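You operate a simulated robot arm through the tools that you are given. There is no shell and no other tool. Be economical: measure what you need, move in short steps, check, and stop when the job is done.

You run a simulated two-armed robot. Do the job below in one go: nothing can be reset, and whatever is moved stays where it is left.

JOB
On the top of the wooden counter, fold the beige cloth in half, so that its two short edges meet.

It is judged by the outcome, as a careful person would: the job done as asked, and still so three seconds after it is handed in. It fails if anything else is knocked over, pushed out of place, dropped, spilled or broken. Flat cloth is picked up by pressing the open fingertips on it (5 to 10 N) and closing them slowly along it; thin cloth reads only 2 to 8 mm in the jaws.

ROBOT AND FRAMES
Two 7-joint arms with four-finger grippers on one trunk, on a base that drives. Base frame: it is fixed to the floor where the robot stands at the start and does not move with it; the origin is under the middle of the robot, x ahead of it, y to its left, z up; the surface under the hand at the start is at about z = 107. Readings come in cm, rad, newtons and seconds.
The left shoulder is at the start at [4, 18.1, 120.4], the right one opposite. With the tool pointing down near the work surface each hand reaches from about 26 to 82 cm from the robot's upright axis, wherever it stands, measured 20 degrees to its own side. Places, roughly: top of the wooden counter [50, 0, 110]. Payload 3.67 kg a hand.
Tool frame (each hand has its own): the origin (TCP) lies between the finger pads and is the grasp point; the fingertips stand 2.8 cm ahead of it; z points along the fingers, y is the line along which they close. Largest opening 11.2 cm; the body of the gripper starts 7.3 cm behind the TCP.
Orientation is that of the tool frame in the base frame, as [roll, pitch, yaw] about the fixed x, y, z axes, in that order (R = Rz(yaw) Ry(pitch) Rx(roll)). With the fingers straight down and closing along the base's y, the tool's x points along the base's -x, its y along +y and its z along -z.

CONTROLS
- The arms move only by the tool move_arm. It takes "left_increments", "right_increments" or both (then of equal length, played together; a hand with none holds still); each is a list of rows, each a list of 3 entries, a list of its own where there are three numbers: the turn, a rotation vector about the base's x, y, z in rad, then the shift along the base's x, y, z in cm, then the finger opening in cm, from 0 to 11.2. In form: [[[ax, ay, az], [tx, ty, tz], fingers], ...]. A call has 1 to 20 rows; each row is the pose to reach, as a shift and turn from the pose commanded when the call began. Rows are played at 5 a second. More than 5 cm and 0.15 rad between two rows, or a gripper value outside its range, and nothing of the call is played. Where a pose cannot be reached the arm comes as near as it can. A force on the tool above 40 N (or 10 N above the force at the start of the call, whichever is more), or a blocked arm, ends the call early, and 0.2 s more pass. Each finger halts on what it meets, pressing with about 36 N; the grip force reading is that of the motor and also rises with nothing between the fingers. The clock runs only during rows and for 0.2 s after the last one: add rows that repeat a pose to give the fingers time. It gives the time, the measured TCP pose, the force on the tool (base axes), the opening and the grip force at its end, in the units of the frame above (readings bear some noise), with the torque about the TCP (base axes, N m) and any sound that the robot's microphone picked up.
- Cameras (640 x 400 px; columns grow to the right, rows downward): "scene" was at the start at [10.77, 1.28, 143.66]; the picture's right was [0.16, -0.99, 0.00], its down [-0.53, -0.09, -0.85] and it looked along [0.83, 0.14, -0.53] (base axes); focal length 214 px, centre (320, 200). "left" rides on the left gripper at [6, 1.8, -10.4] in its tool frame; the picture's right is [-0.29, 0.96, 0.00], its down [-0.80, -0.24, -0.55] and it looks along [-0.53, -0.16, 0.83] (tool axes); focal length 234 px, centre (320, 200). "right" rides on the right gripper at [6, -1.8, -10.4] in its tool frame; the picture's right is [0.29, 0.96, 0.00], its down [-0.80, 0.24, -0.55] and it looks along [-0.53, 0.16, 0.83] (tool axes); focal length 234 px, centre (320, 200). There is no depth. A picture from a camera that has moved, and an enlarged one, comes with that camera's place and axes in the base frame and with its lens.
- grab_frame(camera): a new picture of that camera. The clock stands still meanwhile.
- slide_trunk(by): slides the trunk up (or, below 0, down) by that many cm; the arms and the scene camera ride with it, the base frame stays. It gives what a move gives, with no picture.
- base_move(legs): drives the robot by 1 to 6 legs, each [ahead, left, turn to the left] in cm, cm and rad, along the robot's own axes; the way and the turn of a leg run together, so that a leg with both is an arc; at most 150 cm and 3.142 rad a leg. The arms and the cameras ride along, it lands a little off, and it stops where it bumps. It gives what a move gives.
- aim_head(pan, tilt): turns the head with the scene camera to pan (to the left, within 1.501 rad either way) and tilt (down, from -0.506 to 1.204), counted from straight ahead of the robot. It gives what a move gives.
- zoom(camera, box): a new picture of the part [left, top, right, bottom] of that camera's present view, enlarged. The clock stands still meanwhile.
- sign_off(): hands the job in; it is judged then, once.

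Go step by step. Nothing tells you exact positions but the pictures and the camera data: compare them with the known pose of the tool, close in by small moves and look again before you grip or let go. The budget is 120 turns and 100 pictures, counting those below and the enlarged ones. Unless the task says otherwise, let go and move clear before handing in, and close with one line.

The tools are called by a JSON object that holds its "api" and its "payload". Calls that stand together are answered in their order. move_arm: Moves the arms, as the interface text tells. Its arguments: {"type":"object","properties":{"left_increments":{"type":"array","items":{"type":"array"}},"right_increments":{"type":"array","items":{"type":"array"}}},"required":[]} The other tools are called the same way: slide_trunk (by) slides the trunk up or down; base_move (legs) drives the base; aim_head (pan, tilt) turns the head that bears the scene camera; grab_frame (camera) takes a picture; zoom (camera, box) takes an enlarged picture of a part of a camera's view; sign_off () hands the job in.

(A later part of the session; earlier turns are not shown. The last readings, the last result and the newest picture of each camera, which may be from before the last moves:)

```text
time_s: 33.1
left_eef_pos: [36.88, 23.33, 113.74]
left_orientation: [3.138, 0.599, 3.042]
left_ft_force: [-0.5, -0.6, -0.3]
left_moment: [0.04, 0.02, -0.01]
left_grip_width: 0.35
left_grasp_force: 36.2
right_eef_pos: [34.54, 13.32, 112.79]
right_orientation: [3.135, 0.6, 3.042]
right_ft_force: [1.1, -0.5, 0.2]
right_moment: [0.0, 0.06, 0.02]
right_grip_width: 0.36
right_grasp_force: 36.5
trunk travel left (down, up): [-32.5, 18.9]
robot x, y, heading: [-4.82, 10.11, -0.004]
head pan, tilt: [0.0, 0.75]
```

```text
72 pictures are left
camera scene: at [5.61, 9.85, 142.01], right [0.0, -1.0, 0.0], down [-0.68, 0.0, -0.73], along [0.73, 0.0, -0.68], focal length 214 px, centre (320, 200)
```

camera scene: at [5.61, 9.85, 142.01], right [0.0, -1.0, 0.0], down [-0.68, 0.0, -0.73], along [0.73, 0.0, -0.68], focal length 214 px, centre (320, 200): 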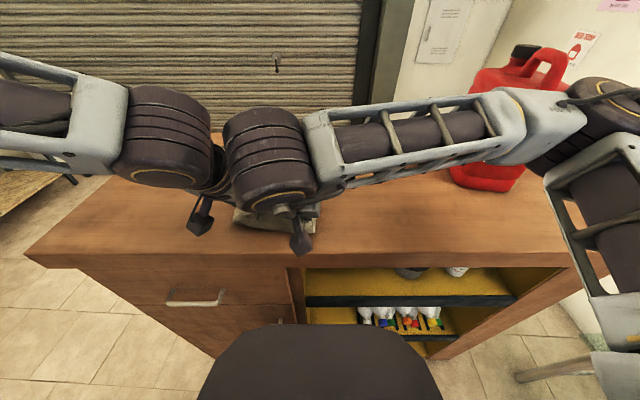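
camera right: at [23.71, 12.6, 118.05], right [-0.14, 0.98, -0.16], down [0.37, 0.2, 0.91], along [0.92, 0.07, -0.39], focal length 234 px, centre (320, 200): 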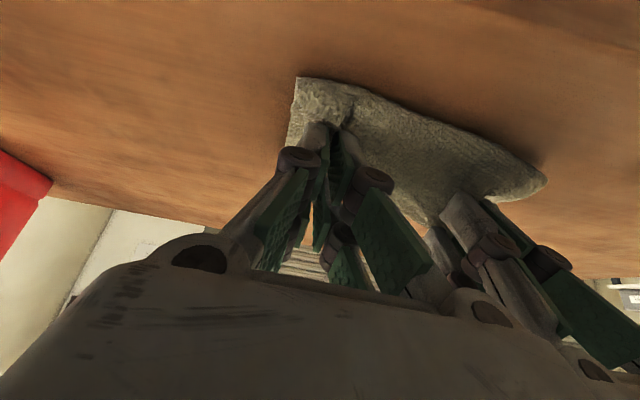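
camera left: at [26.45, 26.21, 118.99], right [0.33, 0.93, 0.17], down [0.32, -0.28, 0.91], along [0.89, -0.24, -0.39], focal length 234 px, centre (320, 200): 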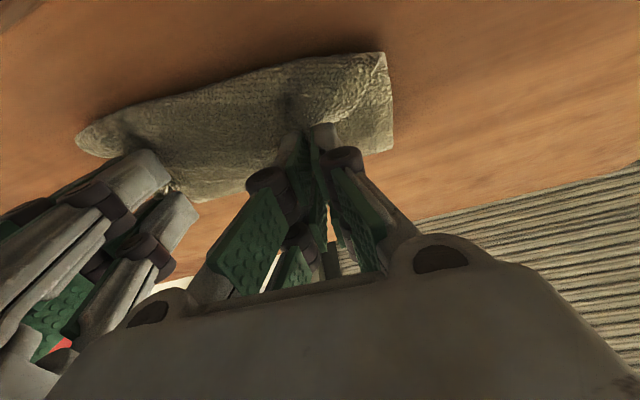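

The near corners are still in place. Now I'll bring the left hand out/back and lower both towards the near edge.

{"api": "move_arm", "payload": {"left_increments": [[[0, 0, 0], [0, 0.7, -0.3], 0], [[0, 0, 0], [-0.6, 1.3, -0.8], 0], [[0, 0, 0], [-1.2, 1.5, -1.6], 0], [[0, 0, 0], [-1.8, 1.5, -2.4], 0], [[0, 0, 0], [-1.8, 1.5, -2.4], 0]], "right_increments": [[[0, 0, 0], [0, -0.1, -0.2], 0], [[0, 0, 0], [0, -0.2, -0.6], 0], [[0, 0, 0], [-0.3, -0.2, -1], 0], [[0, 0, 0], [-0.3, -0.2, -1.5], 0], [[0, 0, 0], [-0.3, -0.2, -1.5], 0]]}}

{"api": "grab_frame", "payload": {"camera": "left"}}

{"api": "grab_frame", "payload": {"camera": "right"}}

```text
time_s: 34.3
left_eef_pos: [37.39, 23.9, 112.72]
left_orientation: [3.137, 0.601, 3.044]
left_ft_force: [-4.0, -8.6, -1.5]
left_moment: [-0.15, 0.09, -0.1]
left_grip_width: 0.38
left_grasp_force: 36.1
left hand out of reach, approached as far as the arm can: row 1, 2, 3, 4, 5
right_eef_pos: [34.02, 13.12, 111.45]
right_orientation: [3.135, 0.604, 3.04]
right_ft_force: [3.2, 8.2, 0.7]
right_moment: [0.23, -0.06, -0.01]
right_grip_width: 0.36
right_grasp_force: 36.3
trunk travel left (down, up): [-32.5, 18.9]
robot x, y, heading: [-5.0, 10.28, -0.006]
head pan, tilt: [0.0, 0.75]
```

```text
71 pictures are left
camera left: at [26.78, 26.73, 117.93], right [0.33, 0.93, 0.17], down [0.32, -0.28, 0.91], along [0.89, -0.24, -0.39], focal length 234 px, centre (320, 200)
```

left: 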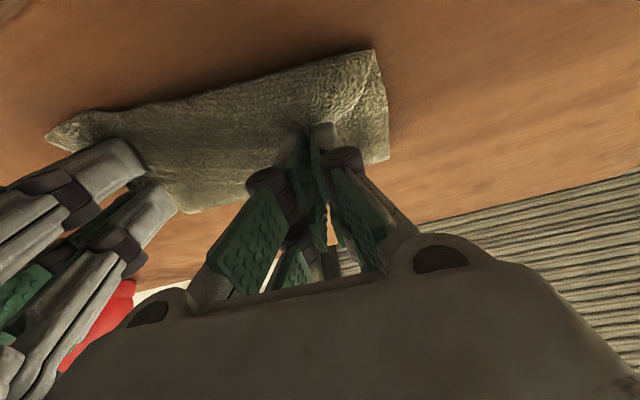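

```text
70 pictures are left
camera right: at [23.02, 12.41, 116.61], right [-0.14, 0.98, -0.16], down [0.36, 0.2, 0.91], along [0.92, 0.07, -0.38], focal length 234 px, centre (320, 200)
```

right: 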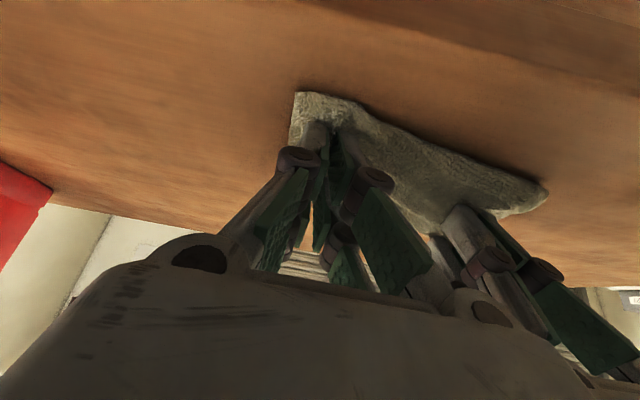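

The left arm is again at its limit, so I'll move the right hand forward level with it and drive back a bit more.

{"api": "move_arm", "payload": {"right_increments": [[[0, 0, 0], [1, 0, 0.2], 0], [[0, 0, 0], [2, 0, 0.5], 0], [[0, 0, 0], [2.6, 0, 0.8], 0], [[0, 0, 0], [2.6, 0, 0.8], 0]]}}

{"api": "base_move", "payload": {"legs": [[-4, 0, 0]]}}

```text
time_s: 35.3
left_eef_pos: [37.45, 23.89, 112.7]
left_orientation: [3.136, 0.599, 3.042]
left_ft_force: [0.4, 0.6, 0.2]
left_moment: [0.02, 0.03, 0.03]
left_grip_width: 0.38
left_grasp_force: 36.1
right_eef_pos: [36.71, 13.12, 112.27]
right_orientation: [3.136, 0.601, 3.04]
right_ft_force: [0.7, 0.2, 0.6]
right_moment: [0.01, 0.02, -0.05]
right_grip_width: 0.34
right_grasp_force: 36.0
trunk travel left (down, up): [-32.5, 18.9]
robot x, y, heading: [-5.04, 10.4, -0.003]
head pan, tilt: [0.0, 0.75]
```

```text
time_s: 36.2
left_eef_pos: [33.73, 23.9, 112.5]
left_orientation: [3.136, 0.597, 3.043]
left_ft_force: [0.5, -0.6, 0.9]
left_moment: [0.07, 0.06, -0.01]
left_grip_width: 0.36
left_grasp_force: 35.9
right_eef_pos: [33.04, 13.26, 112.06]
right_orientation: [3.137, 0.599, 3.04]
right_ft_force: [1.3, 0.0, -0.8]
right_moment: [-0.07, 0.03, -0.01]
right_grip_width: 0.33
right_grasp_force: 36.1
trunk travel left (down, up): [-32.5, 18.9]
robot x, y, heading: [-8.83, 9.67, -0.012]
head pan, tilt: [0.0, 0.75]
```

{"api": "move_arm", "payload": {"left_increments": [[[0, 0, 0], [0.3, 0.2, -0.4], 0], [[0, 0, 0], [0.6, 0.4, -0.8], 0], [[0, 0, 0], [0.9, 0.5, -1.4], 0], [[0, 0, 0], [0.9, 0.5, -1.4], 0]], "right_increments": [[[0, 0, 0], [0.2, 0, -0.3], 0], [[0, 0, 0], [0.5, 0, -0.6], 0], [[0, 0, 0], [0.7, 0, -1], 0], [[0, 0, 0], [0.7, 0, -1], 0]]}}

{"api": "grab_frame", "payload": {"camera": "left"}}

{"api": "grab_frame", "payload": {"camera": "right"}}

{"api": "grab_frame", "payload": {"camera": "scene"}}

```text
time_s: 37.2
left_eef_pos: [34.47, 24.42, 111.26]
left_orientation: [3.138, 0.6, 3.042]
left_ft_force: [-0.3, -4.8, 0.2]
left_moment: [-0.09, 0.05, -0.02]
left_grip_width: 0.34
left_grasp_force: 36.6
right_eef_pos: [33.43, 13.22, 111.15]
right_orientation: [3.136, 0.603, 3.039]
right_ft_force: [0.8, 5.1, 1.4]
right_moment: [0.13, 0.02, 0.02]
right_grip_width: 0.36
right_grasp_force: 36.5
trunk travel left (down, up): [-32.5, 18.9]
robot x, y, heading: [-9.23, 10.12, -0.005]
head pan, tilt: [0.0, 0.75]
```

```text
69 pictures are left
camera left: at [23.85, 27.24, 116.49], right [0.33, 0.93, 0.17], down [0.32, -0.28, 0.91], along [0.89, -0.24, -0.39], focal length 234 px, centre (320, 200)
```

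left: 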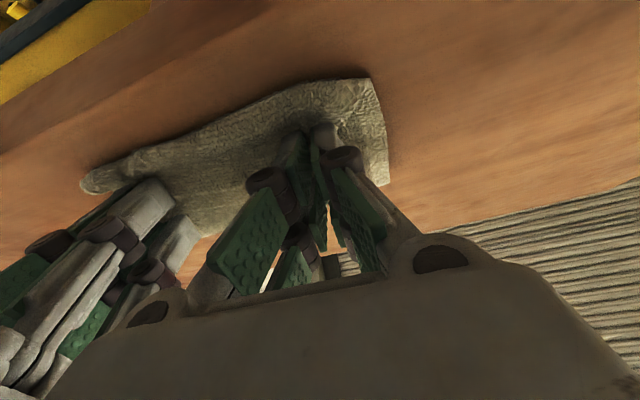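

```text
68 pictures are left
camera right: at [22.52, 12.47, 116.39], right [-0.14, 0.98, -0.16], down [0.36, 0.2, 0.91], along [0.92, 0.07, -0.39], focal length 234 px, centre (320, 200)
```

right: 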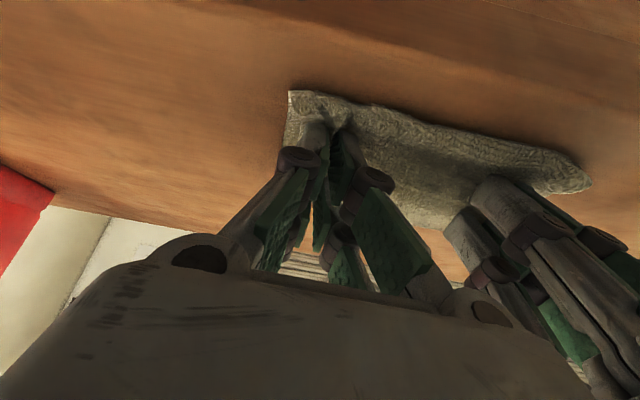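

```text
67 pictures are left
camera scene: at [1.31, 9.87, 142.04], right [0.0, -1.0, 0.0], down [-0.68, 0.0, -0.73], along [0.73, 0.0, -0.68], focal length 214 px, centre (320, 200)
```

scene: 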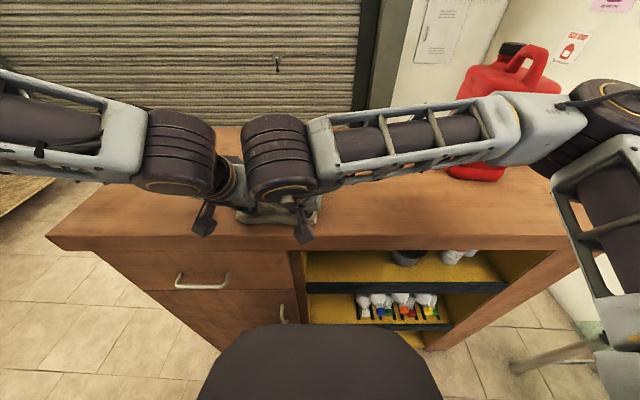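

{"api": "zoom", "payload": {"camera": "scene", "box": [216, 170, 344, 250]}}

{"api": "zoom", "payload": {"camera": "right", "box": [260, 60, 620, 285]}}

```text
5.00 times, centred on (280, 210) of scene
camera zoom: at [1.31, 9.87, 142.04], right [0.0, -1.0, 0.0], down [-0.68, 0.0, -0.73], along [0.73, 0.0, -0.68], focal length 1072 px, centre (520, 150)
```

zoom: 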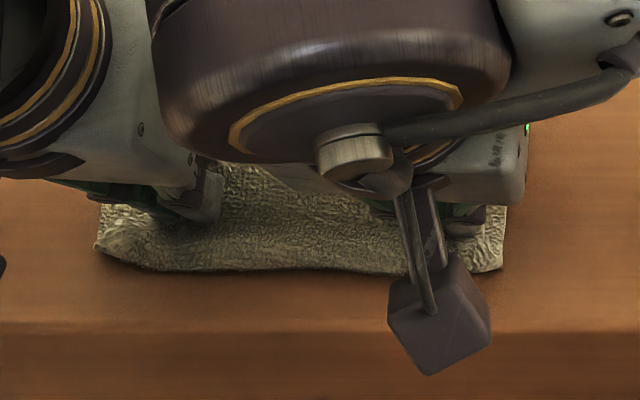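

```text
1.78 times, centred on (440, 172) of right
camera zoom: at [22.52, 12.47, 116.39], right [-0.14, 0.98, -0.16], down [0.36, 0.2, 0.91], along [0.92, 0.07, -0.39], focal length 416 px, centre (107, 249)
```

zoom: 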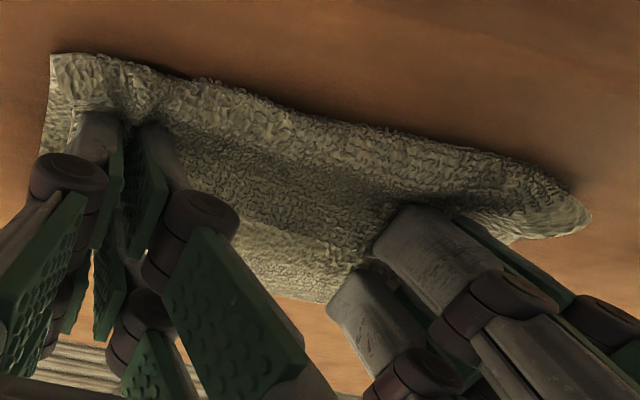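

The edge hangs in a bulge that has overshot about 3–4 cm toward me. I'll raise and move forward to let the fold relax, then look where the bottom near edge is.

{"api": "move_arm", "payload": {"left_increments": [[[0, 0, 0], [1, 0, 1.5], 0], [[0, 0, 0], [2.5, 0, 3], 0], [[0, 0, 0], [4, 0, 4.5], 0], [[0, 0, 0], [6, 0, 6], 0], [[0, 0, 0], [8, 0, 7], 0], [[0, 0, 0], [8, 0, 7], 0]], "right_increments": [[[0, 0, 0], [1, 0, 1.5], 0], [[0, 0, 0], [2.5, 0, 3], 0], [[0, 0, 0], [4, 0, 4.5], 0], [[0, 0, 0], [6, 0, 6], 0], [[0, 0, 0], [8, 0, 7], 0], [[0, 0, 0], [8, 0, 7], 0]]}}

{"api": "grab_frame", "payload": {"camera": "scene"}}

{"api": "grab_frame", "payload": {"camera": "left"}}

```text
time_s: 38.6
left_eef_pos: [42.4, 24.46, 118.21]
left_orientation: [3.137, 0.6, 3.04]
left_ft_force: [-1.2, -5.0, 0.0]
left_moment: [-0.08, 0.01, -0.06]
left_grip_width: 0.36
left_grasp_force: 35.9
right_eef_pos: [41.22, 13.33, 118.33]
right_orientation: [3.135, 0.602, 3.041]
right_ft_force: [0.6, 4.7, -0.5]
right_moment: [0.14, 0.01, 0.01]
right_grip_width: 0.35
right_grasp_force: 36.0
trunk travel left (down, up): [-32.5, 18.9]
robot x, y, heading: [-9.04, 10.32, -0.008]
head pan, tilt: [0.0, 0.75]
```

```text
64 pictures are left
camera scene: at [1.18, 9.88, 142.05], right [0.0, -1.0, 0.0], down [-0.68, 0.0, -0.73], along [0.73, 0.0, -0.68], focal length 214 px, centre (320, 200)
```

scene: 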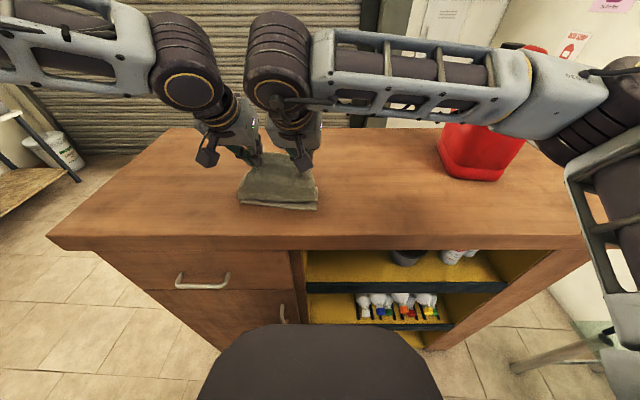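

```text
63 pictures are left
camera left: at [31.84, 27.3, 123.53], right [0.33, 0.93, 0.17], down [0.32, -0.28, 0.91], along [0.89, -0.24, -0.39], focal length 234 px, centre (320, 200)
```

left: 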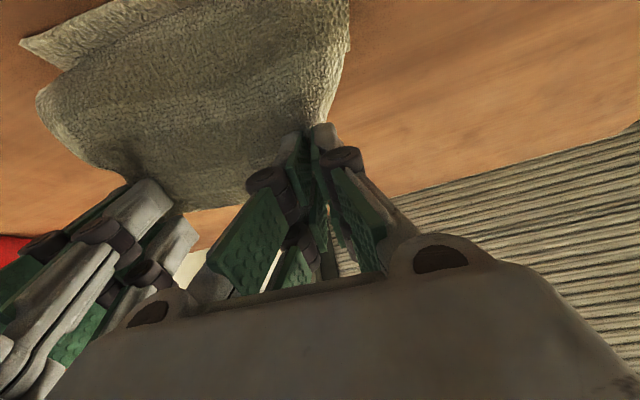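

{"api": "zoom", "payload": {"camera": "scene", "box": [216, 140, 344, 220]}}

```text
5.00 times, centred on (280, 180) of scene
camera zoom: at [1.18, 9.88, 142.05], right [0.0, -1.0, 0.0], down [-0.68, 0.0, -0.73], along [0.73, 0.0, -0.68], focal length 1072 px, centre (520, 300)
```

zoom: 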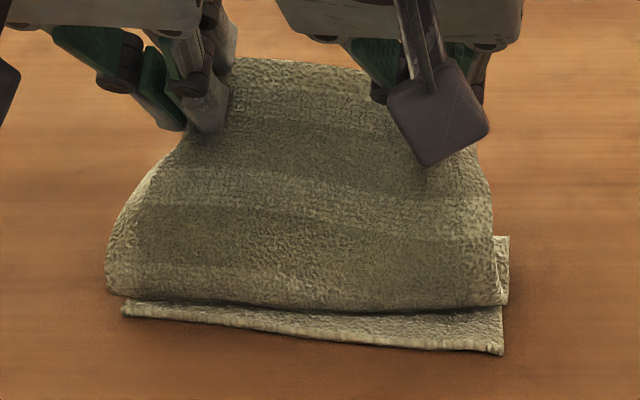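

The near edge is unmoved at about (37.6,28.5)–(35,10.7). I'll tilt the fingers further forward here so the hem flips over better before laying it down.

{"api": "move_arm", "payload": {"left_increments": [[[-0.009, -0.1, 0], [-0.5, 0, -0.3], 0], [[-0.018, -0.2, 0], [-1, 0, -0.6], 0], [[-0.027, -0.3, 0], [-1.5, 0, -1], 0], [[-0.036, -0.4, 0], [-2, 0, -1.4], 0], [[-0.036, -0.4, 0], [-2, 0, -1.4], 0]], "right_increments": [[[-0.009, -0.1, 0], [-0.5, 0, -0.3], 0], [[-0.018, -0.2, 0], [-1, 0, -0.6], 0], [[-0.027, -0.3, 0], [-1.5, 0, -1], 0], [[-0.036, -0.4, 0], [-2, 0, -1.4], 0], [[-0.036, -0.4, 0], [-2, 0, -1.4], 0]]}}

{"api": "grab_frame", "payload": {"camera": "scene"}}

```text
time_s: 39.8
left_eef_pos: [40.6, 24.39, 116.9]
left_orientation: [3.128, 1.001, 3.038]
left_ft_force: [0.0, -4.9, -0.9]
left_moment: [-0.08, 0.02, -0.08]
left_grip_width: 0.36
left_grasp_force: 36.2
left hand out of reach, approached as far as the arm can: row 4, 5
right_eef_pos: [39.33, 13.21, 116.83]
right_orientation: [3.127, 1.005, 3.031]
right_ft_force: [0.3, 4.9, 0.2]
right_moment: [0.08, -0.01, 0.07]
right_grip_width: 0.35
right_grasp_force: 36.5
trunk travel left (down, up): [-32.5, 18.9]
robot x, y, heading: [-9.12, 9.93, -0.009]
head pan, tilt: [0.0, 0.75]
```

```text
61 pictures are left
camera scene: at [1.29, 9.84, 142.04], right [0.0, -1.0, 0.0], down [-0.68, 0.0, -0.73], along [0.73, 0.0, -0.68], focal length 214 px, centre (320, 200)
```

scene: 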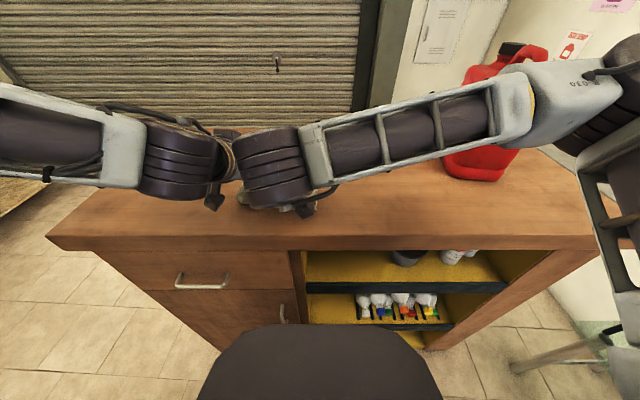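

The tilt is reached. I'll now use the trunk and base to lay the edge down, alternating small lowering and backward steps.

{"api": "slide_trunk", "payload": {"by": -3}}

{"api": "base_move", "payload": {"legs": [[-2.5, 0, 0]]}}

{"api": "slide_trunk", "payload": {"by": -2}}

{"api": "base_move", "payload": {"legs": [[-2.0, 0, 0]]}}

{"api": "zoom", "payload": {"camera": "scene", "box": [216, 140, 344, 220]}}

{"api": "grab_frame", "payload": {"camera": "right"}}

```text
time_s: 40.6
left_eef_pos: [40.59, 24.38, 114.12]
left_orientation: [3.127, 0.999, 3.037]
left_ft_force: [-0.7, -4.0, 0.0]
left_moment: [-0.1, 0.01, -0.07]
left_grip_width: 0.35
left_grasp_force: 36.6
right_eef_pos: [39.36, 13.31, 113.89]
right_orientation: [3.124, 1.004, 3.034]
right_ft_force: [0.2, 4.7, 0.4]
right_moment: [0.09, 0.0, 0.09]
right_grip_width: 0.33
right_grasp_force: 35.9
trunk travel left (down, up): [-29.5, 21.9]
robot x, y, heading: [-9.06, 10.15, -0.003]
head pan, tilt: [0.0, 0.75]
```

```text
time_s: 41.4
left_eef_pos: [38.57, 24.31, 113.74]
left_orientation: [3.128, 0.997, 3.036]
left_ft_force: [0.2, -4.0, -0.8]
left_moment: [-0.11, 0.03, -0.09]
left_grip_width: 0.34
left_grasp_force: 35.8
right_eef_pos: [37.27, 13.27, 113.74]
right_orientation: [3.127, 1.0, 3.035]
right_ft_force: [0.8, 4.7, 0.1]
right_moment: [0.11, 0.01, 0.07]
right_grip_width: 0.36
right_grasp_force: 36.4
trunk travel left (down, up): [-29.5, 21.9]
robot x, y, heading: [-11.56, 10.46, -0.004]
head pan, tilt: [0.0, 0.75]
```

```text
time_s: 42.1
left_eef_pos: [38.16, 24.44, 112.13]
left_orientation: [3.127, 1.003, 3.037]
left_ft_force: [-0.4, -3.7, 0.3]
left_moment: [-0.02, 0.07, -0.08]
left_grip_width: 0.35
left_grasp_force: 36.0
right_eef_pos: [36.83, 13.15, 111.93]
right_orientation: [3.127, 1.004, 3.032]
right_ft_force: [0.2, 3.6, 1.2]
right_moment: [0.07, 0.01, 0.03]
right_grip_width: 0.38
right_grasp_force: 36.3
trunk travel left (down, up): [-27.5, 23.9]
robot x, y, heading: [-11.06, 10.12, -0.011]
head pan, tilt: [0.0, 0.75]
```

```text
time_s: 42.9
left_eef_pos: [36.58, 24.36, 111.91]
left_orientation: [3.132, 0.997, 3.038]
left_ft_force: [0.2, -4.3, 0.4]
left_moment: [-0.06, 0.02, -0.09]
left_grip_width: 0.37
left_grasp_force: 35.8
right_eef_pos: [35.18, 13.19, 111.78]
right_orientation: [3.124, 0.999, 3.031]
right_ft_force: [2.6, 4.6, 1.1]
right_moment: [0.11, 0.01, 0.07]
right_grip_width: 0.37
right_grasp_force: 36.3
trunk travel left (down, up): [-27.5, 23.9]
robot x, y, heading: [-13.15, 9.99, -0.005]
head pan, tilt: [0.0, 0.75]
```

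```text
5.00 times, centred on (280, 180) of scene
camera zoom: at [-2.76, 9.89, 137.07], right [-0.01, -1.0, 0.0], down [-0.68, 0.0, -0.73], along [0.73, 0.0, -0.68], focal length 1072 px, centre (520, 300)
```

zoom: 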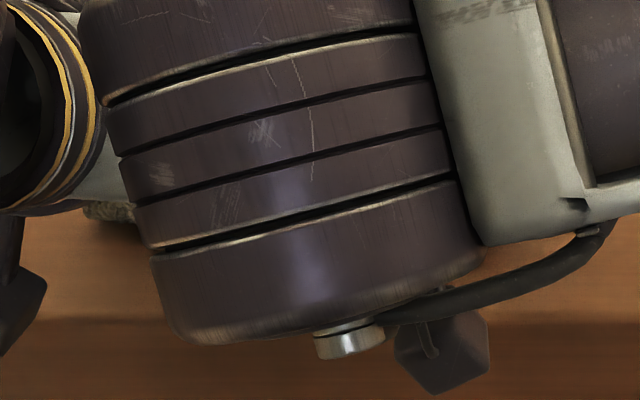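

```text
59 pictures are left
camera right: at [23.21, 12.59, 112.3], right [-0.06, 0.97, -0.23], down [-0.01, 0.23, 0.97], along [1.0, 0.06, 0.0], focal length 234 px, centre (320, 200)
```

right: 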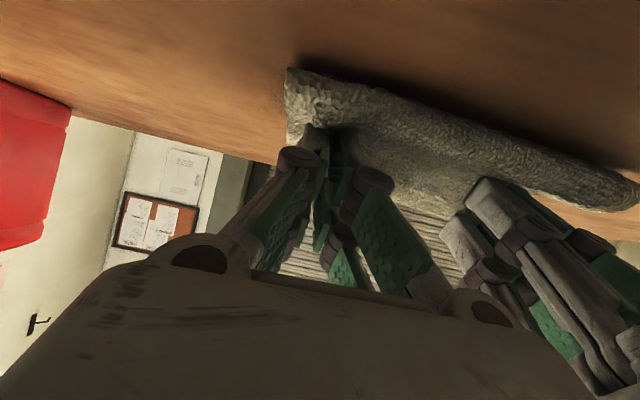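

{"api": "slide_trunk", "payload": {"by": -1.2}}

{"api": "base_move", "payload": {"legs": [[-1.3, 0, 0]]}}

{"api": "grab_frame", "payload": {"camera": "right"}}

{"api": "grab_frame", "payload": {"camera": "left"}}

```text
time_s: 43.5
left_eef_pos: [36.2, 24.29, 111.14]
left_orientation: [3.13, 1.006, 3.036]
left_ft_force: [-1.4, -3.7, 15.5]
left_moment: [-0.06, -0.04, -0.06]
left_grip_width: 0.36
left_grasp_force: 36.6
right_eef_pos: [34.8, 13.2, 111.13]
right_orientation: [3.117, 1.011, 3.022]
right_ft_force: [-0.8, 5.1, 25.2]
right_moment: [0.12, -0.17, 0.05]
right_grip_width: 0.37
right_grasp_force: 36.0
trunk travel left (down, up): [-26.3, 25.1]
robot x, y, heading: [-13.24, 10.3, -0.007]
head pan, tilt: [0.0, 0.75]
```

```text
time_s: 44.2
left_eef_pos: [34.48, 24.23, 111.12]
left_orientation: [3.127, 1.006, 3.035]
left_ft_force: [-2.5, -4.8, 19.2]
left_moment: [-0.12, -0.05, -0.09]
left_grip_width: 0.34
left_grasp_force: 35.8
right_eef_pos: [33.17, 13.12, 111.06]
right_orientation: [3.121, 1.011, 3.028]
right_ft_force: [-7.6, 1.1, 35.2]
right_moment: [-0.02, 0.02, 0.01]
right_grip_width: 0.35
right_grasp_force: 35.4
trunk travel left (down, up): [-26.3, 25.1]
robot x, y, heading: [-14.77, 9.97, -0.006]
head pan, tilt: [0.0, 0.75]
```

```text
58 pictures are left
camera right: at [21.14, 12.56, 111.5], right [-0.06, 0.97, -0.23], down [-0.02, 0.23, 0.97], along [1.0, 0.06, 0.01], focal length 234 px, centre (320, 200)
```

right: 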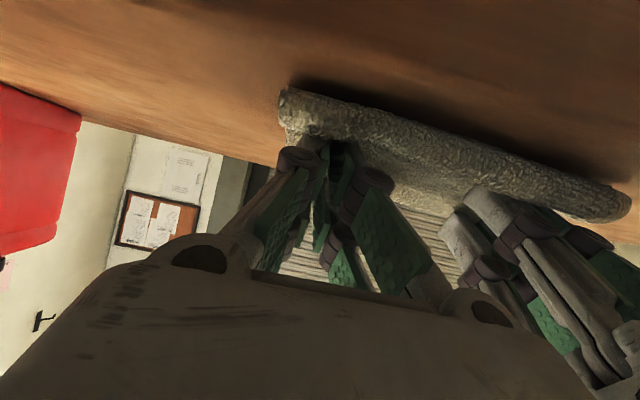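

```text
57 pictures are left
camera left: at [22.82, 27.19, 111.69], right [0.24, 0.94, 0.25], down [-0.06, -0.24, 0.97], along [0.97, -0.25, 0.0], focal length 234 px, centre (320, 200)
```

left: 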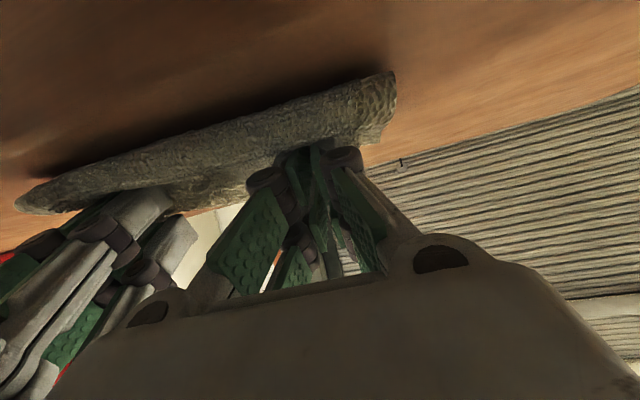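

The fingers now press the hem bundle on the lower layer near the front edge. I'll raise slightly, open, and back out straight.

{"api": "slide_trunk", "payload": {"by": 0.6}}

{"api": "move_arm", "payload": {"left_increments": [[[0, 0, 0], [0, 0, 0], 0.6], [[0, 0, 0], [0, 0, 0], 1.2], [[0, 0, 0], [0, 0, 0], 1.8], [[0, 0, 0], [0, 0, 0], 2.4], [[0, 0, 0], [0, 0, 0], 2.4]], "right_increments": [[[0, 0, 0], [0, 0, 0], 0.6], [[0, 0, 0], [0, 0, 0], 1.2], [[0, 0, 0], [0, 0, 0], 1.8], [[0, 0, 0], [0, 0, 0], 2.4], [[0, 0, 0], [0, 0, 0], 2.4]]}}

{"api": "grab_frame", "payload": {"camera": "right"}}

{"api": "grab_frame", "payload": {"camera": "left"}}

```text
time_s: 44.8
left_eef_pos: [34.94, 24.33, 111.34]
left_orientation: [3.13, 1.002, 3.036]
left_ft_force: [0.1, -4.2, 2.6]
left_moment: [-0.04, -0.06, -0.03]
left_grip_width: 0.37
left_grasp_force: 36.2
right_eef_pos: [33.79, 13.26, 111.34]
right_orientation: [3.122, 1.007, 3.028]
right_ft_force: [0.7, 2.5, 3.3]
right_moment: [0.09, -0.01, 0.05]
right_grip_width: 0.36
right_grasp_force: 35.6
trunk travel left (down, up): [-26.9, 24.5]
robot x, y, heading: [-14.65, 10.43, -0.008]
head pan, tilt: [0.0, 0.75]
```

```text
time_s: 46.0
left_eef_pos: [34.86, 24.27, 111.55]
left_orientation: [3.129, 1.002, 3.037]
left_ft_force: [-0.4, 0.0, 2.3]
left_moment: [0.0, -0.05, -0.02]
left_grip_width: 2.25
left_grasp_force: 0.1
right_eef_pos: [33.66, 13.31, 111.34]
right_orientation: [3.123, 1.008, 3.031]
right_ft_force: [0.0, -0.2, 3.3]
right_moment: [-0.03, -0.04, 0.03]
right_grip_width: 2.26
right_grasp_force: 0.1
trunk travel left (down, up): [-26.9, 24.5]
robot x, y, heading: [-14.66, 10.13, -0.003]
head pan, tilt: [0.0, 0.75]
```

```text
56 pictures are left
camera right: at [21.55, 12.62, 111.94], right [-0.06, 0.97, -0.23], down [-0.02, 0.23, 0.97], along [1.0, 0.06, 0.01], focal length 234 px, centre (320, 200)
```

right: 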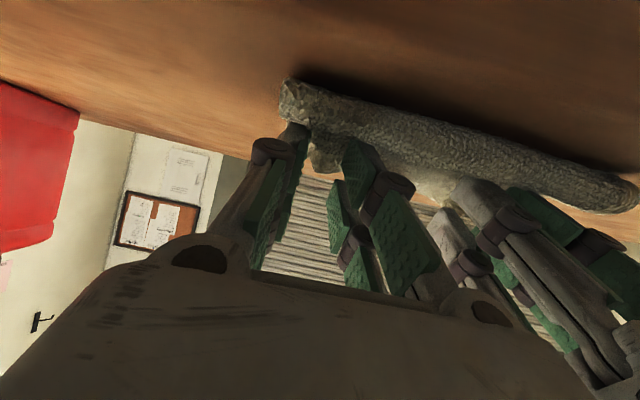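

```text
55 pictures are left
camera left: at [23.23, 27.25, 112.11], right [0.24, 0.94, 0.25], down [-0.06, -0.24, 0.97], along [0.97, -0.25, 0.0], focal length 234 px, centre (320, 200)
```

left: 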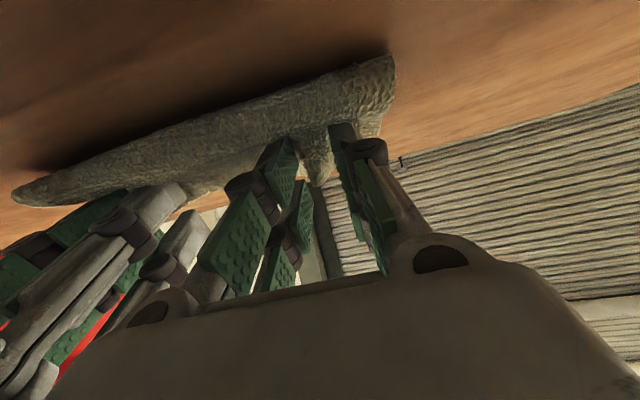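

Both released; the hem stands up a little. I'll back out and raise to see.

{"api": "base_move", "payload": {"legs": [[-6, 0, 0]]}}

{"api": "slide_trunk", "payload": {"by": 9}}

{"api": "move_arm", "payload": {"left_increments": [[[0.01, 0.1, 0], [0, 3, 1], 2.4], [[0.02, 0.2, 0], [0, 6, 1], 2.4], [[0.03, 0.3, 0], [0, 9, 1], 2.4], [[0.04, 0.4, 0], [0, 12, 1], 2.4], [[0.05, 0.5, 0], [0, 15, 1], 2.4], [[0.05, 0.6, 0], [0, 15, 1], 2.4]], "right_increments": [[[0.01, 0.1, 0], [0, -3, 1], 2.4], [[0.02, 0.2, 0], [0, -6, 1], 2.4], [[0.03, 0.3, 0], [0, -9, 1], 2.4], [[0.04, 0.4, 0], [0, -12, 1], 2.4], [[0.05, 0.5, 0], [0, -14, 1], 2.4], [[0.05, 0.6, 0], [0, -14, 1], 2.4]]}}

{"api": "grab_frame", "payload": {"camera": "scene"}}

```text
time_s: 46.9
left_eef_pos: [28.92, 24.39, 111.47]
left_orientation: [3.127, 1.001, 3.035]
left_ft_force: [-0.3, -1.3, 2.0]
left_moment: [-0.02, -0.08, 0.02]
left_grip_width: 2.34
left_grasp_force: 0.0
right_eef_pos: [27.69, 13.11, 111.5]
right_orientation: [3.122, 1.007, 3.029]
right_ft_force: [-0.1, 0.4, 1.9]
right_moment: [0.0, -0.05, 0.02]
right_grip_width: 2.37
right_grasp_force: 0.1
trunk travel left (down, up): [-26.9, 24.5]
robot x, y, heading: [-20.88, 10.05, -0.003]
head pan, tilt: [0.0, 0.75]
```

```text
time_s: 48.2
left_eef_pos: [29.06, 24.33, 120.33]
left_orientation: [3.128, 1.0, 3.035]
left_ft_force: [-0.4, 0.4, -0.6]
left_moment: [0.05, 0.01, 0.03]
left_grip_width: 2.38
left_grasp_force: 0.1
right_eef_pos: [27.57, 13.23, 120.36]
right_orientation: [3.123, 1.005, 3.029]
right_ft_force: [0.4, -1.3, 0.0]
right_moment: [-0.01, -0.05, -0.02]
right_grip_width: 2.39
right_grasp_force: 0.0
trunk travel left (down, up): [-35.9, 15.5]
robot x, y, heading: [-20.17, 10.14, -0.003]
head pan, tilt: [0.0, 0.75]
```

```text
time_s: 49.6
left_eef_pos: [29.12, 39.25, 121.23]
left_orientation: [3.141, 0.395, 3.044]
left_ft_force: [-0.1, 0.4, 1.6]
left_moment: [0.01, 0.0, -0.03]
left_grip_width: 2.41
left_grasp_force: 0.0
right_eef_pos: [27.8, -0.78, 121.25]
right_orientation: [3.139, 0.402, 3.04]
right_ft_force: [-0.4, 0.2, 0.5]
right_moment: [0.02, 0.03, 0.02]
right_grip_width: 2.4
right_grasp_force: 0.1
trunk travel left (down, up): [-35.9, 15.5]
robot x, y, heading: [-20.7, 10.37, -0.009]
head pan, tilt: [0.0, 0.75]
```

```text
54 pictures are left
camera scene: at [-10.17, 9.86, 145.42], right [-0.01, -1.0, 0.0], down [-0.68, 0.0, -0.73], along [0.73, 0.0, -0.68], focal length 214 px, centre (320, 200)
```

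scene: 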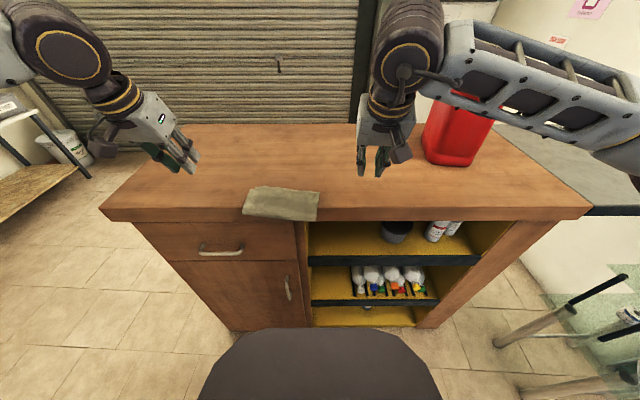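

{"api": "zoom", "payload": {"camera": "scene", "box": [232, 165, 344, 235]}}

{"api": "grab_frame", "payload": {"camera": "left"}}

```text
5.71 times, centred on (288, 200) of scene
camera zoom: at [-10.17, 9.86, 145.42], right [-0.01, -1.0, 0.0], down [-0.68, 0.0, -0.73], along [0.73, 0.0, -0.68], focal length 1226 px, centre (503, 200)
```

zoom: 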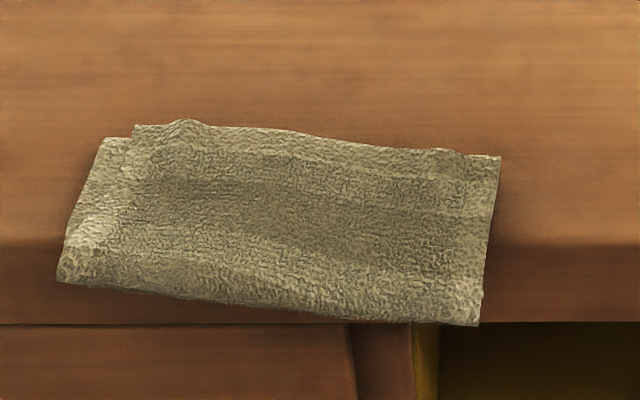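

```text
52 pictures are left
camera left: at [19.96, 41.99, 128.64], right [0.36, 0.93, 0.11], down [0.5, -0.29, 0.82], along [0.79, -0.24, -0.56], focal length 234 px, centre (320, 200)
```

left: 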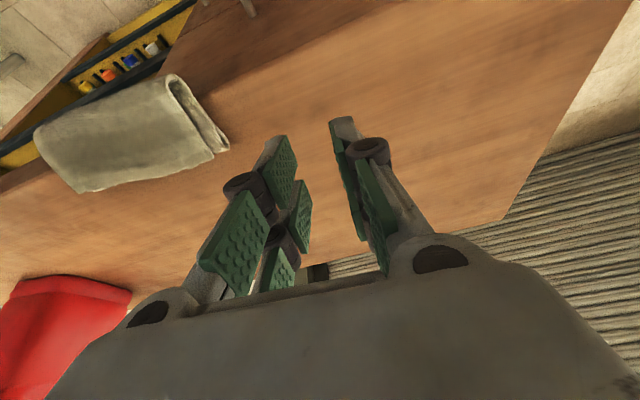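

Interesting: both short edges may now lie at the far side with the bend toward me, near the counter's front edge. I'll look more closely.

{"api": "zoom", "payload": {"camera": "left", "box": [20, 60, 260, 210]}}

{"api": "grab_frame", "payload": {"camera": "right"}}

```text
2.67 times, centred on (140, 135) of left
camera zoom: at [19.96, 41.99, 128.64], right [0.36, 0.93, 0.11], down [0.5, -0.29, 0.82], along [0.79, -0.24, -0.56], focal length 624 px, centre (800, 373)
```

zoom: 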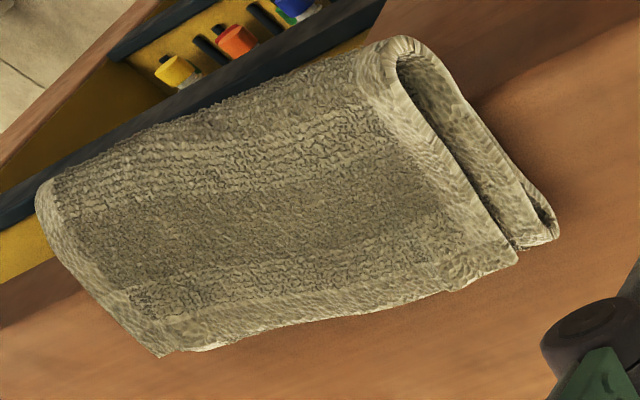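

```text
50 pictures are left
camera right: at [18.14, -1.56, 128.5], right [-0.17, 0.98, -0.11], down [0.54, 0.19, 0.82], along [0.83, 0.08, -0.56], focal length 234 px, centre (320, 200)
```

right: 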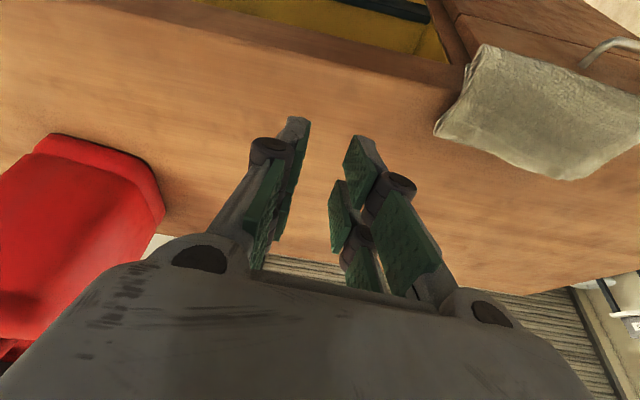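

The cloth ended in a Z-shape: the top hem points forward, the bend is near the counter front, and the tail is tucked under. I'll redo it with a better grip: fingers closing front-to-back on the hem, then unfold forward and lay back. First set both hands upright and yaw them 90°.

{"api": "move_arm", "payload": {"left_increments": [[[0.013, 0.14, 0], [0, 0, 1], 3], [[0.025, 0.28, 0], [1, 0, 2], 3], [[0.037, 0.4, 0], [2, 0, 2], 3], [[0.037, 0.4, 0], [2, 0, 2], 3]], "right_increments": [[[0.013, 0.14, 0], [0, 0, 1], 3], [[0.025, 0.28, 0], [1, 0, 2], 3], [[0.037, 0.4, 0], [2, 0, 2], 3], [[0.037, 0.4, 0], [2, 0, 2], 3]]}}

{"api": "move_arm", "payload": {"left_increments": [[[0, 0, -0.145], [0, 0, 0], 3], [[0, 0, -0.29], [0, 0, 0], 3], [[0, 0, -0.435], [0, 0, 0], 3], [[0, 0, -0.58], [0, 0, 0], 3], [[0, 0, -0.725], [0, 0, 0], 3], [[0, 0, -0.87], [0, 0, 0], 3], [[0, 0, -1.015], [0, 0, 0], 3], [[0, 0, -1.16], [0, 0, 0], 3], [[0, 0, -1.305], [0, 0, 0], 3], [[0, 0, -1.45], [0, 0, 0], 3], [[0, 0, -1.57], [0, 0, 0], 3], [[0, 0, -1.57], [0, 0, 0], 3]], "right_increments": [[[0, 0, 0.145], [0, 0, 0], 3], [[0, 0, 0.29], [0, 0, 0], 3], [[0, 0, 0.435], [0, 0, 0], 3], [[0, 0, 0.58], [0, 0, 0], 3], [[0, 0, 0.725], [0, 0, 0], 3], [[0, 0, 0.87], [0, 0, 0], 3], [[0, 0, 1.015], [0, 0, 0], 3], [[0, 0, 1.16], [0, 0, 0], 3], [[0, 0, 1.305], [0, 0, 0], 3], [[0, 0, 1.45], [0, 0, 0], 3], [[0, 0, 1.57], [0, 0, 0], 3], [[0, 0, 1.57], [0, 0, 0], 3]]}}

{"api": "grab_frame", "payload": {"camera": "scene"}}

```text
time_s: 50.6
left_eef_pos: [30.93, 39.3, 123.58]
left_orientation: [-3.139, -0.005, 3.046]
left_ft_force: [0.0, 0.6, -0.1]
left_moment: [0.02, -0.01, 0.01]
left_grip_width: 3.03
left_grasp_force: 0.1
right_eef_pos: [29.71, -0.71, 123.29]
right_orientation: [-3.139, 0.0, 3.043]
right_ft_force: [-0.7, 0.0, 0.3]
right_moment: [-0.04, -0.04, 0.0]
right_grip_width: 2.98
right_grasp_force: 0.1
trunk travel left (down, up): [-35.9, 15.5]
robot x, y, heading: [-20.49, 9.76, -0.006]
head pan, tilt: [0.0, 0.75]
```

```text
time_s: 53.2
left_eef_pos: [31.04, 39.32, 123.34]
left_orientation: [-3.139, -0.004, 1.472]
left_ft_force: [-0.1, -0.1, -0.3]
left_moment: [0.02, 0.01, -0.04]
left_grip_width: 3.01
left_grasp_force: 0.0
right_eef_pos: [17.59, 5.7, 122.39]
right_orientation: [-3.141, 0.003, -1.675]
right_ft_force: [0.4, 0.2, 0.5]
right_moment: [0.04, -0.02, 0.01]
right_grip_width: 3.03
right_grasp_force: 0.1
right hand out of reach, approached as far as the arm can: row 9, 10, 11, 12
trunk travel left (down, up): [-35.9, 15.5]
robot x, y, heading: [-20.69, 10.2, -0.008]
head pan, tilt: [0.0, 0.75]
```

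```text
49 pictures are left
camera scene: at [-10.32, 9.89, 145.43], right [-0.01, -1.0, 0.0], down [-0.68, 0.0, -0.73], along [0.73, 0.0, -0.68], focal length 214 px, centre (320, 200)
```

scene: 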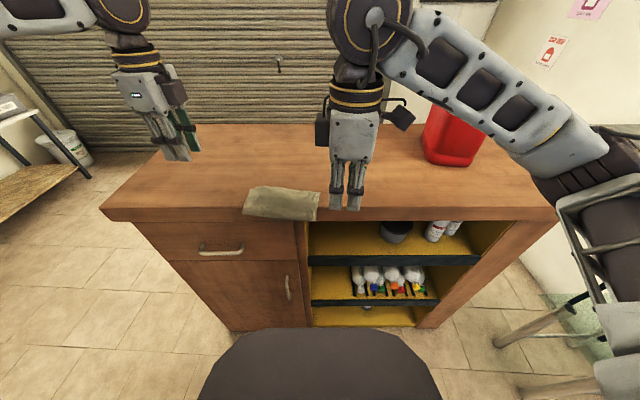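

The right wrist can't turn that way; I'll turn it the opposite way instead (jaws are symmetric).

{"api": "move_arm", "payload": {"right_increments": [[[0, 0, -0.145], [1.5, -0.8, 0], 3], [[0, 0, -0.29], [3, -1.6, 0], 3], [[0, 0, -0.435], [4.5, -2.4, 0], 3], [[0, 0, -0.58], [6, -3.2, 0], 3], [[0, 0, -0.725], [7.5, -4, 0], 3], [[0, 0, -0.87], [9, -4.8, 0], 3], [[0, 0, -1.015], [10.5, -5.6, 0], 3], [[0, 0, -1.16], [12, -6.4, 0], 3], [[0, 0, -1.305], [13.5, -6.4, 0], 3], [[0, 0, -1.45], [14.5, -6.4, 0], 3], [[0, 0, -1.57], [14.5, -6.4, 0], 3], [[0, 0, -1.57], [14.5, -6.4, 0], 3]]}}

{"api": "move_arm", "payload": {"right_increments": [[[0, 0, -0.145], [0, 0, 0], 3], [[0, 0, -0.29], [0, 0, 0], 3], [[0, 0, -0.435], [0, 0, 0], 3], [[0, 0, -0.58], [0, 0, 0], 3], [[0, 0, -0.725], [0, 0, 0], 3], [[0, 0, -0.87], [0, 0, 0], 3], [[0, 0, -1.015], [0, 0, 0], 3], [[0, 0, -1.16], [0, 0, 0], 3], [[0, 0, -1.305], [0, 0, 0], 3], [[0, 0, -1.45], [0, 0, 0], 3], [[0, 0, -1.57], [0, 0, 0], 3], [[0, 0, -1.57], [0, 0, 0], 3]]}}

{"api": "grab_frame", "payload": {"camera": "scene"}}

```text
time_s: 55.8
left_eef_pos: [31.02, 39.42, 123.3]
left_orientation: [-3.138, -0.003, 1.476]
left_ft_force: [-0.4, -0.1, 0.2]
left_moment: [0.01, 0.03, -0.04]
left_grip_width: 3.0
left_grasp_force: 0.1
right_eef_pos: [31.46, -0.79, 122.13]
right_orientation: [-3.139, 0.002, 3.04]
right_ft_force: [-0.6, -0.4, -0.3]
right_moment: [-0.01, 0.0, 0.03]
right_grip_width: 3.0
right_grasp_force: 0.0
trunk travel left (down, up): [-35.9, 15.5]
robot x, y, heading: [-20.54, 10.19, -0.002]
head pan, tilt: [0.0, 0.75]
```

```text
time_s: 58.4
left_eef_pos: [30.92, 39.44, 123.32]
left_orientation: [-3.138, -0.004, 1.475]
left_ft_force: [0.9, 0.7, -0.2]
left_moment: [-0.04, -0.02, 0.0]
left_grip_width: 2.98
left_grasp_force: 0.1
right_eef_pos: [31.73, -0.79, 122.14]
right_orientation: [-3.138, 0.003, 1.471]
right_ft_force: [-0.8, 0.2, 0.0]
right_moment: [0.01, 0.03, 0.01]
right_grip_width: 3.02
right_grasp_force: 0.1
trunk travel left (down, up): [-35.9, 15.5]
robot x, y, heading: [-20.5, 10.29, -0.005]
head pan, tilt: [0.0, 0.75]
```

```text
48 pictures are left
camera scene: at [-10.34, 9.91, 145.43], right [-0.01, -1.0, 0.0], down [-0.68, 0.0, -0.73], along [0.73, 0.0, -0.68], focal length 214 px, centre (320, 200)
```

scene: 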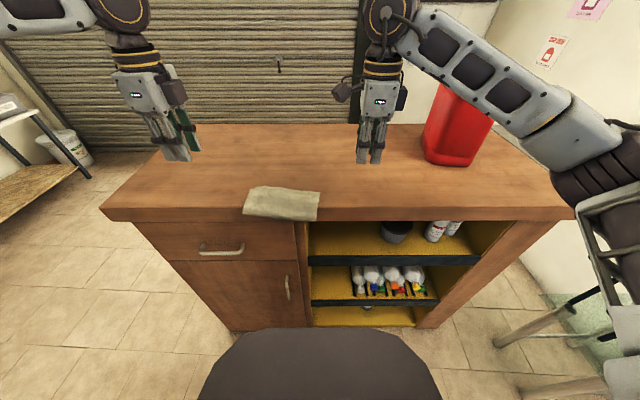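

Both hands are yawed. Next, hover both over the top hem (about x 33.8 left, 32 right).

{"api": "move_arm", "payload": {"left_increments": [[[0, 0, 0], [0.8, -3.5, -1], 3], [[0, 0, 0], [1.6, -7, -2], 3], [[0, 0, 0], [2.4, -10.5, -3.5], 3], [[0, 0, 0], [3.2, -14, -5.5], 3], [[0, 0, 0], [3.4, -15.4, -7.5], 3], [[0, 0, 0], [3.4, -15.4, -9], 3], [[0, 0, 0], [3.4, -15.4, -9], 3]], "right_increments": [[[0, 0, 0], [0.2, 3, -1], 3], [[0, 0, 0], [0.4, 6, -2], 3], [[0, 0, 0], [0.6, 9, -3.5], 3], [[0, 0, 0], [0.8, 12, -5], 3], [[0, 0, 0], [1, 12.8, -6.5], 3], [[0, 0, 0], [1, 12.8, -7.8], 3], [[0, 0, 0], [1, 12.8, -7.8], 3]]}}

{"api": "zoom", "payload": {"camera": "scene", "box": [216, 140, 344, 220]}}

{"api": "grab_frame", "payload": {"camera": "left"}}

{"api": "grab_frame", "payload": {"camera": "right"}}

```text
time_s: 60.0
left_eef_pos: [34.43, 24.19, 114.48]
left_orientation: [-3.14, -0.004, 1.48]
left_ft_force: [22.1, 23.5, 4.0]
left_moment: [-2.96, 2.75, 0.64]
left_grip_width: 3.02
left_grasp_force: 0.0
right_eef_pos: [32.64, 11.88, 114.2]
right_orientation: [-3.136, 0.004, 1.473]
right_ft_force: [-22.3, -22.4, -3.8]
right_moment: [2.37, -2.72, 1.71]
right_grip_width: 2.99
right_grasp_force: 0.1
trunk travel left (down, up): [-35.9, 15.5]
robot x, y, heading: [-20.83, 10.04, -0.004]
head pan, tilt: [0.0, 0.75]
```

```text
5.00 times, centred on (280, 180) of scene
camera zoom: at [-10.33, 9.9, 145.43], right [-0.01, -1.0, 0.0], down [-0.68, 0.0, -0.73], along [0.73, 0.0, -0.68], focal length 1072 px, centre (520, 300)
```

zoom: 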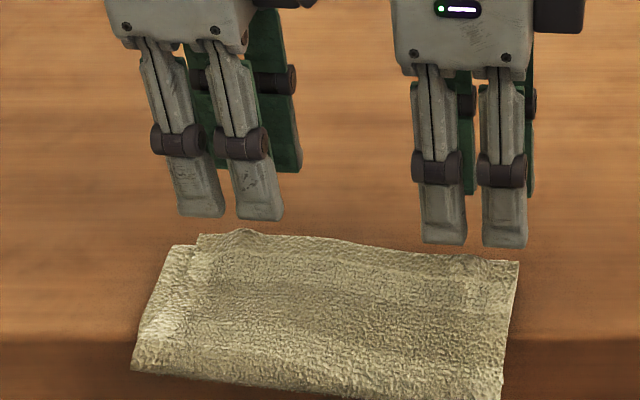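

```text
46 pictures are left
camera left: at [36.91, 29.93, 124.86], right [0.93, -0.37, 0.0], down [-0.31, -0.77, 0.55], along [-0.21, -0.51, -0.83], focal length 234 px, centre (320, 200)
```

left: 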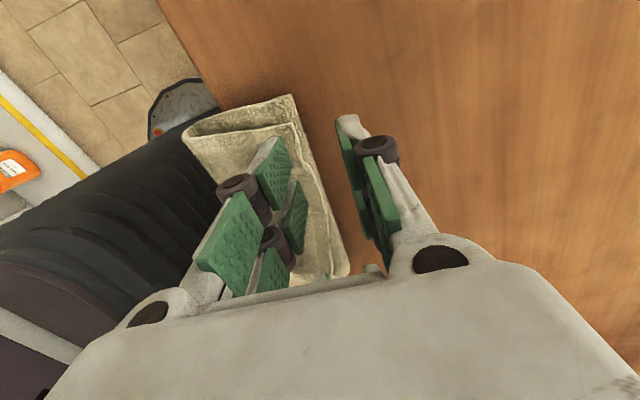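

```text
45 pictures are left
camera right: at [31.42, 18.11, 124.54], right [0.98, 0.19, 0.0], down [0.16, -0.81, 0.56], along [0.1, -0.55, -0.83], focal length 234 px, centre (320, 200)
```

right: 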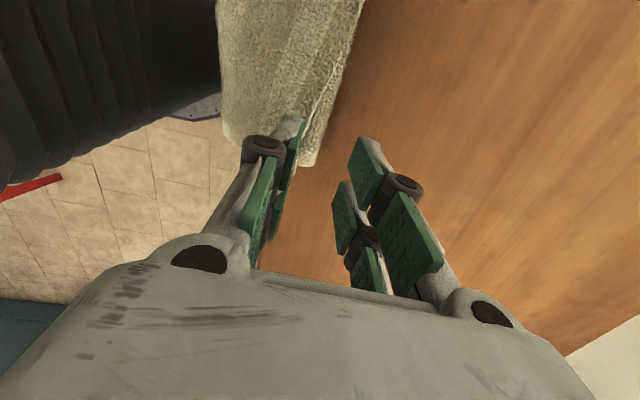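

The two wrists are pressing on each other (22 N). I'll separate them at once.

{"api": "move_arm", "payload": {"left_increments": [[[0, 0, 0], [0, 1.4, 0], 3], [[0, 0, 0], [0, 1.7, 0], 3], [[0, 0, 0], [0, 1.7, 0], 3]], "right_increments": [[[0, 0, 0], [0, -1.0, 0], 3], [[0, 0, 0], [0, -1.1, 0], 3], [[0, 0, 0], [0, -1.1, 0], 3]]}}

{"api": "grab_frame", "payload": {"camera": "scene"}}

{"api": "grab_frame", "payload": {"camera": "left"}}

{"api": "grab_frame", "payload": {"camera": "right"}}

```text
time_s: 60.8
left_eef_pos: [34.3, 25.67, 114.23]
left_orientation: [-3.137, -0.003, 1.474]
left_ft_force: [-0.8, 0.1, -0.4]
left_moment: [-0.01, -0.02, 0.02]
left_grip_width: 3.0
left_grasp_force: 0.1
right_eef_pos: [32.7, 10.77, 114.19]
right_orientation: [-3.141, 0.003, 1.471]
right_ft_force: [-0.3, -0.4, 0.3]
right_moment: [0.01, -0.02, 0.01]
right_grip_width: 3.0
right_grasp_force: 0.1
trunk travel left (down, up): [-35.9, 15.5]
robot x, y, heading: [-20.43, 10.2, -0.006]
head pan, tilt: [0.0, 0.75]
```

```text
44 pictures are left
camera scene: at [-10.33, 9.91, 145.43], right [-0.01, -1.0, 0.0], down [-0.68, 0.0, -0.73], along [0.73, 0.0, -0.68], focal length 214 px, centre (320, 200)
```

scene: 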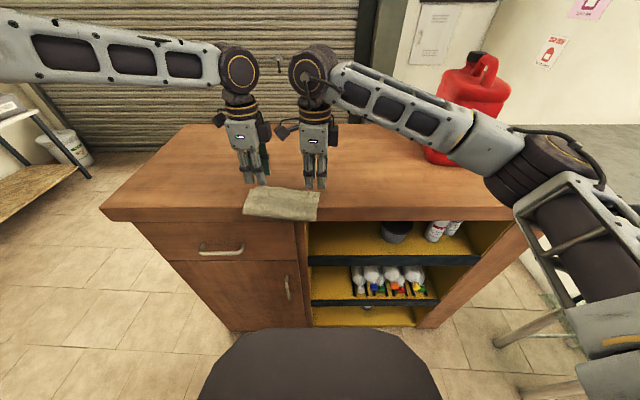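

```text
43 pictures are left
camera left: at [36.81, 31.45, 124.77], right [0.93, -0.38, 0.0], down [-0.31, -0.77, 0.55], along [-0.21, -0.51, -0.83], focal length 234 px, centre (320, 200)
```

left: 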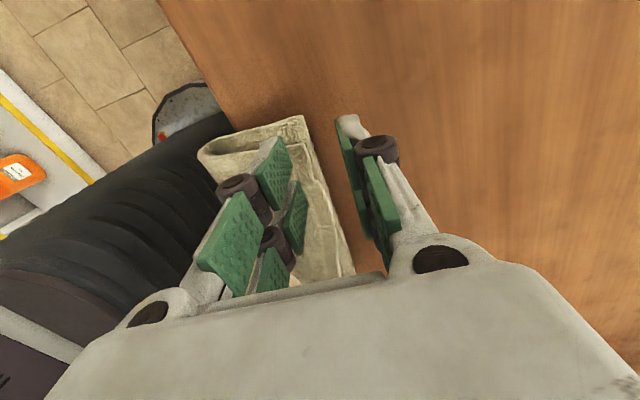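

```text
42 pictures are left
camera right: at [31.48, 17.01, 124.6], right [0.98, 0.19, 0.0], down [0.16, -0.82, 0.56], along [0.1, -0.55, -0.83], focal length 234 px, centre (320, 200)
```

right: 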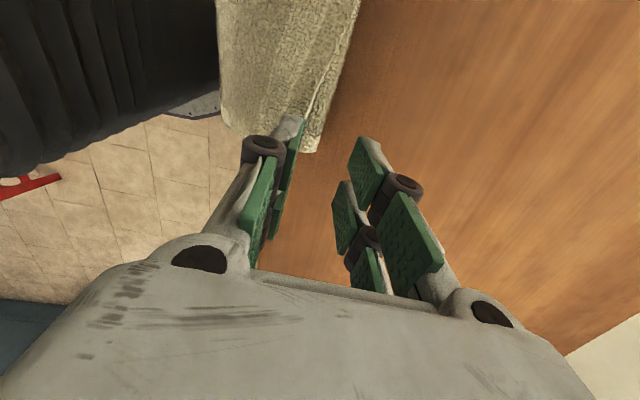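

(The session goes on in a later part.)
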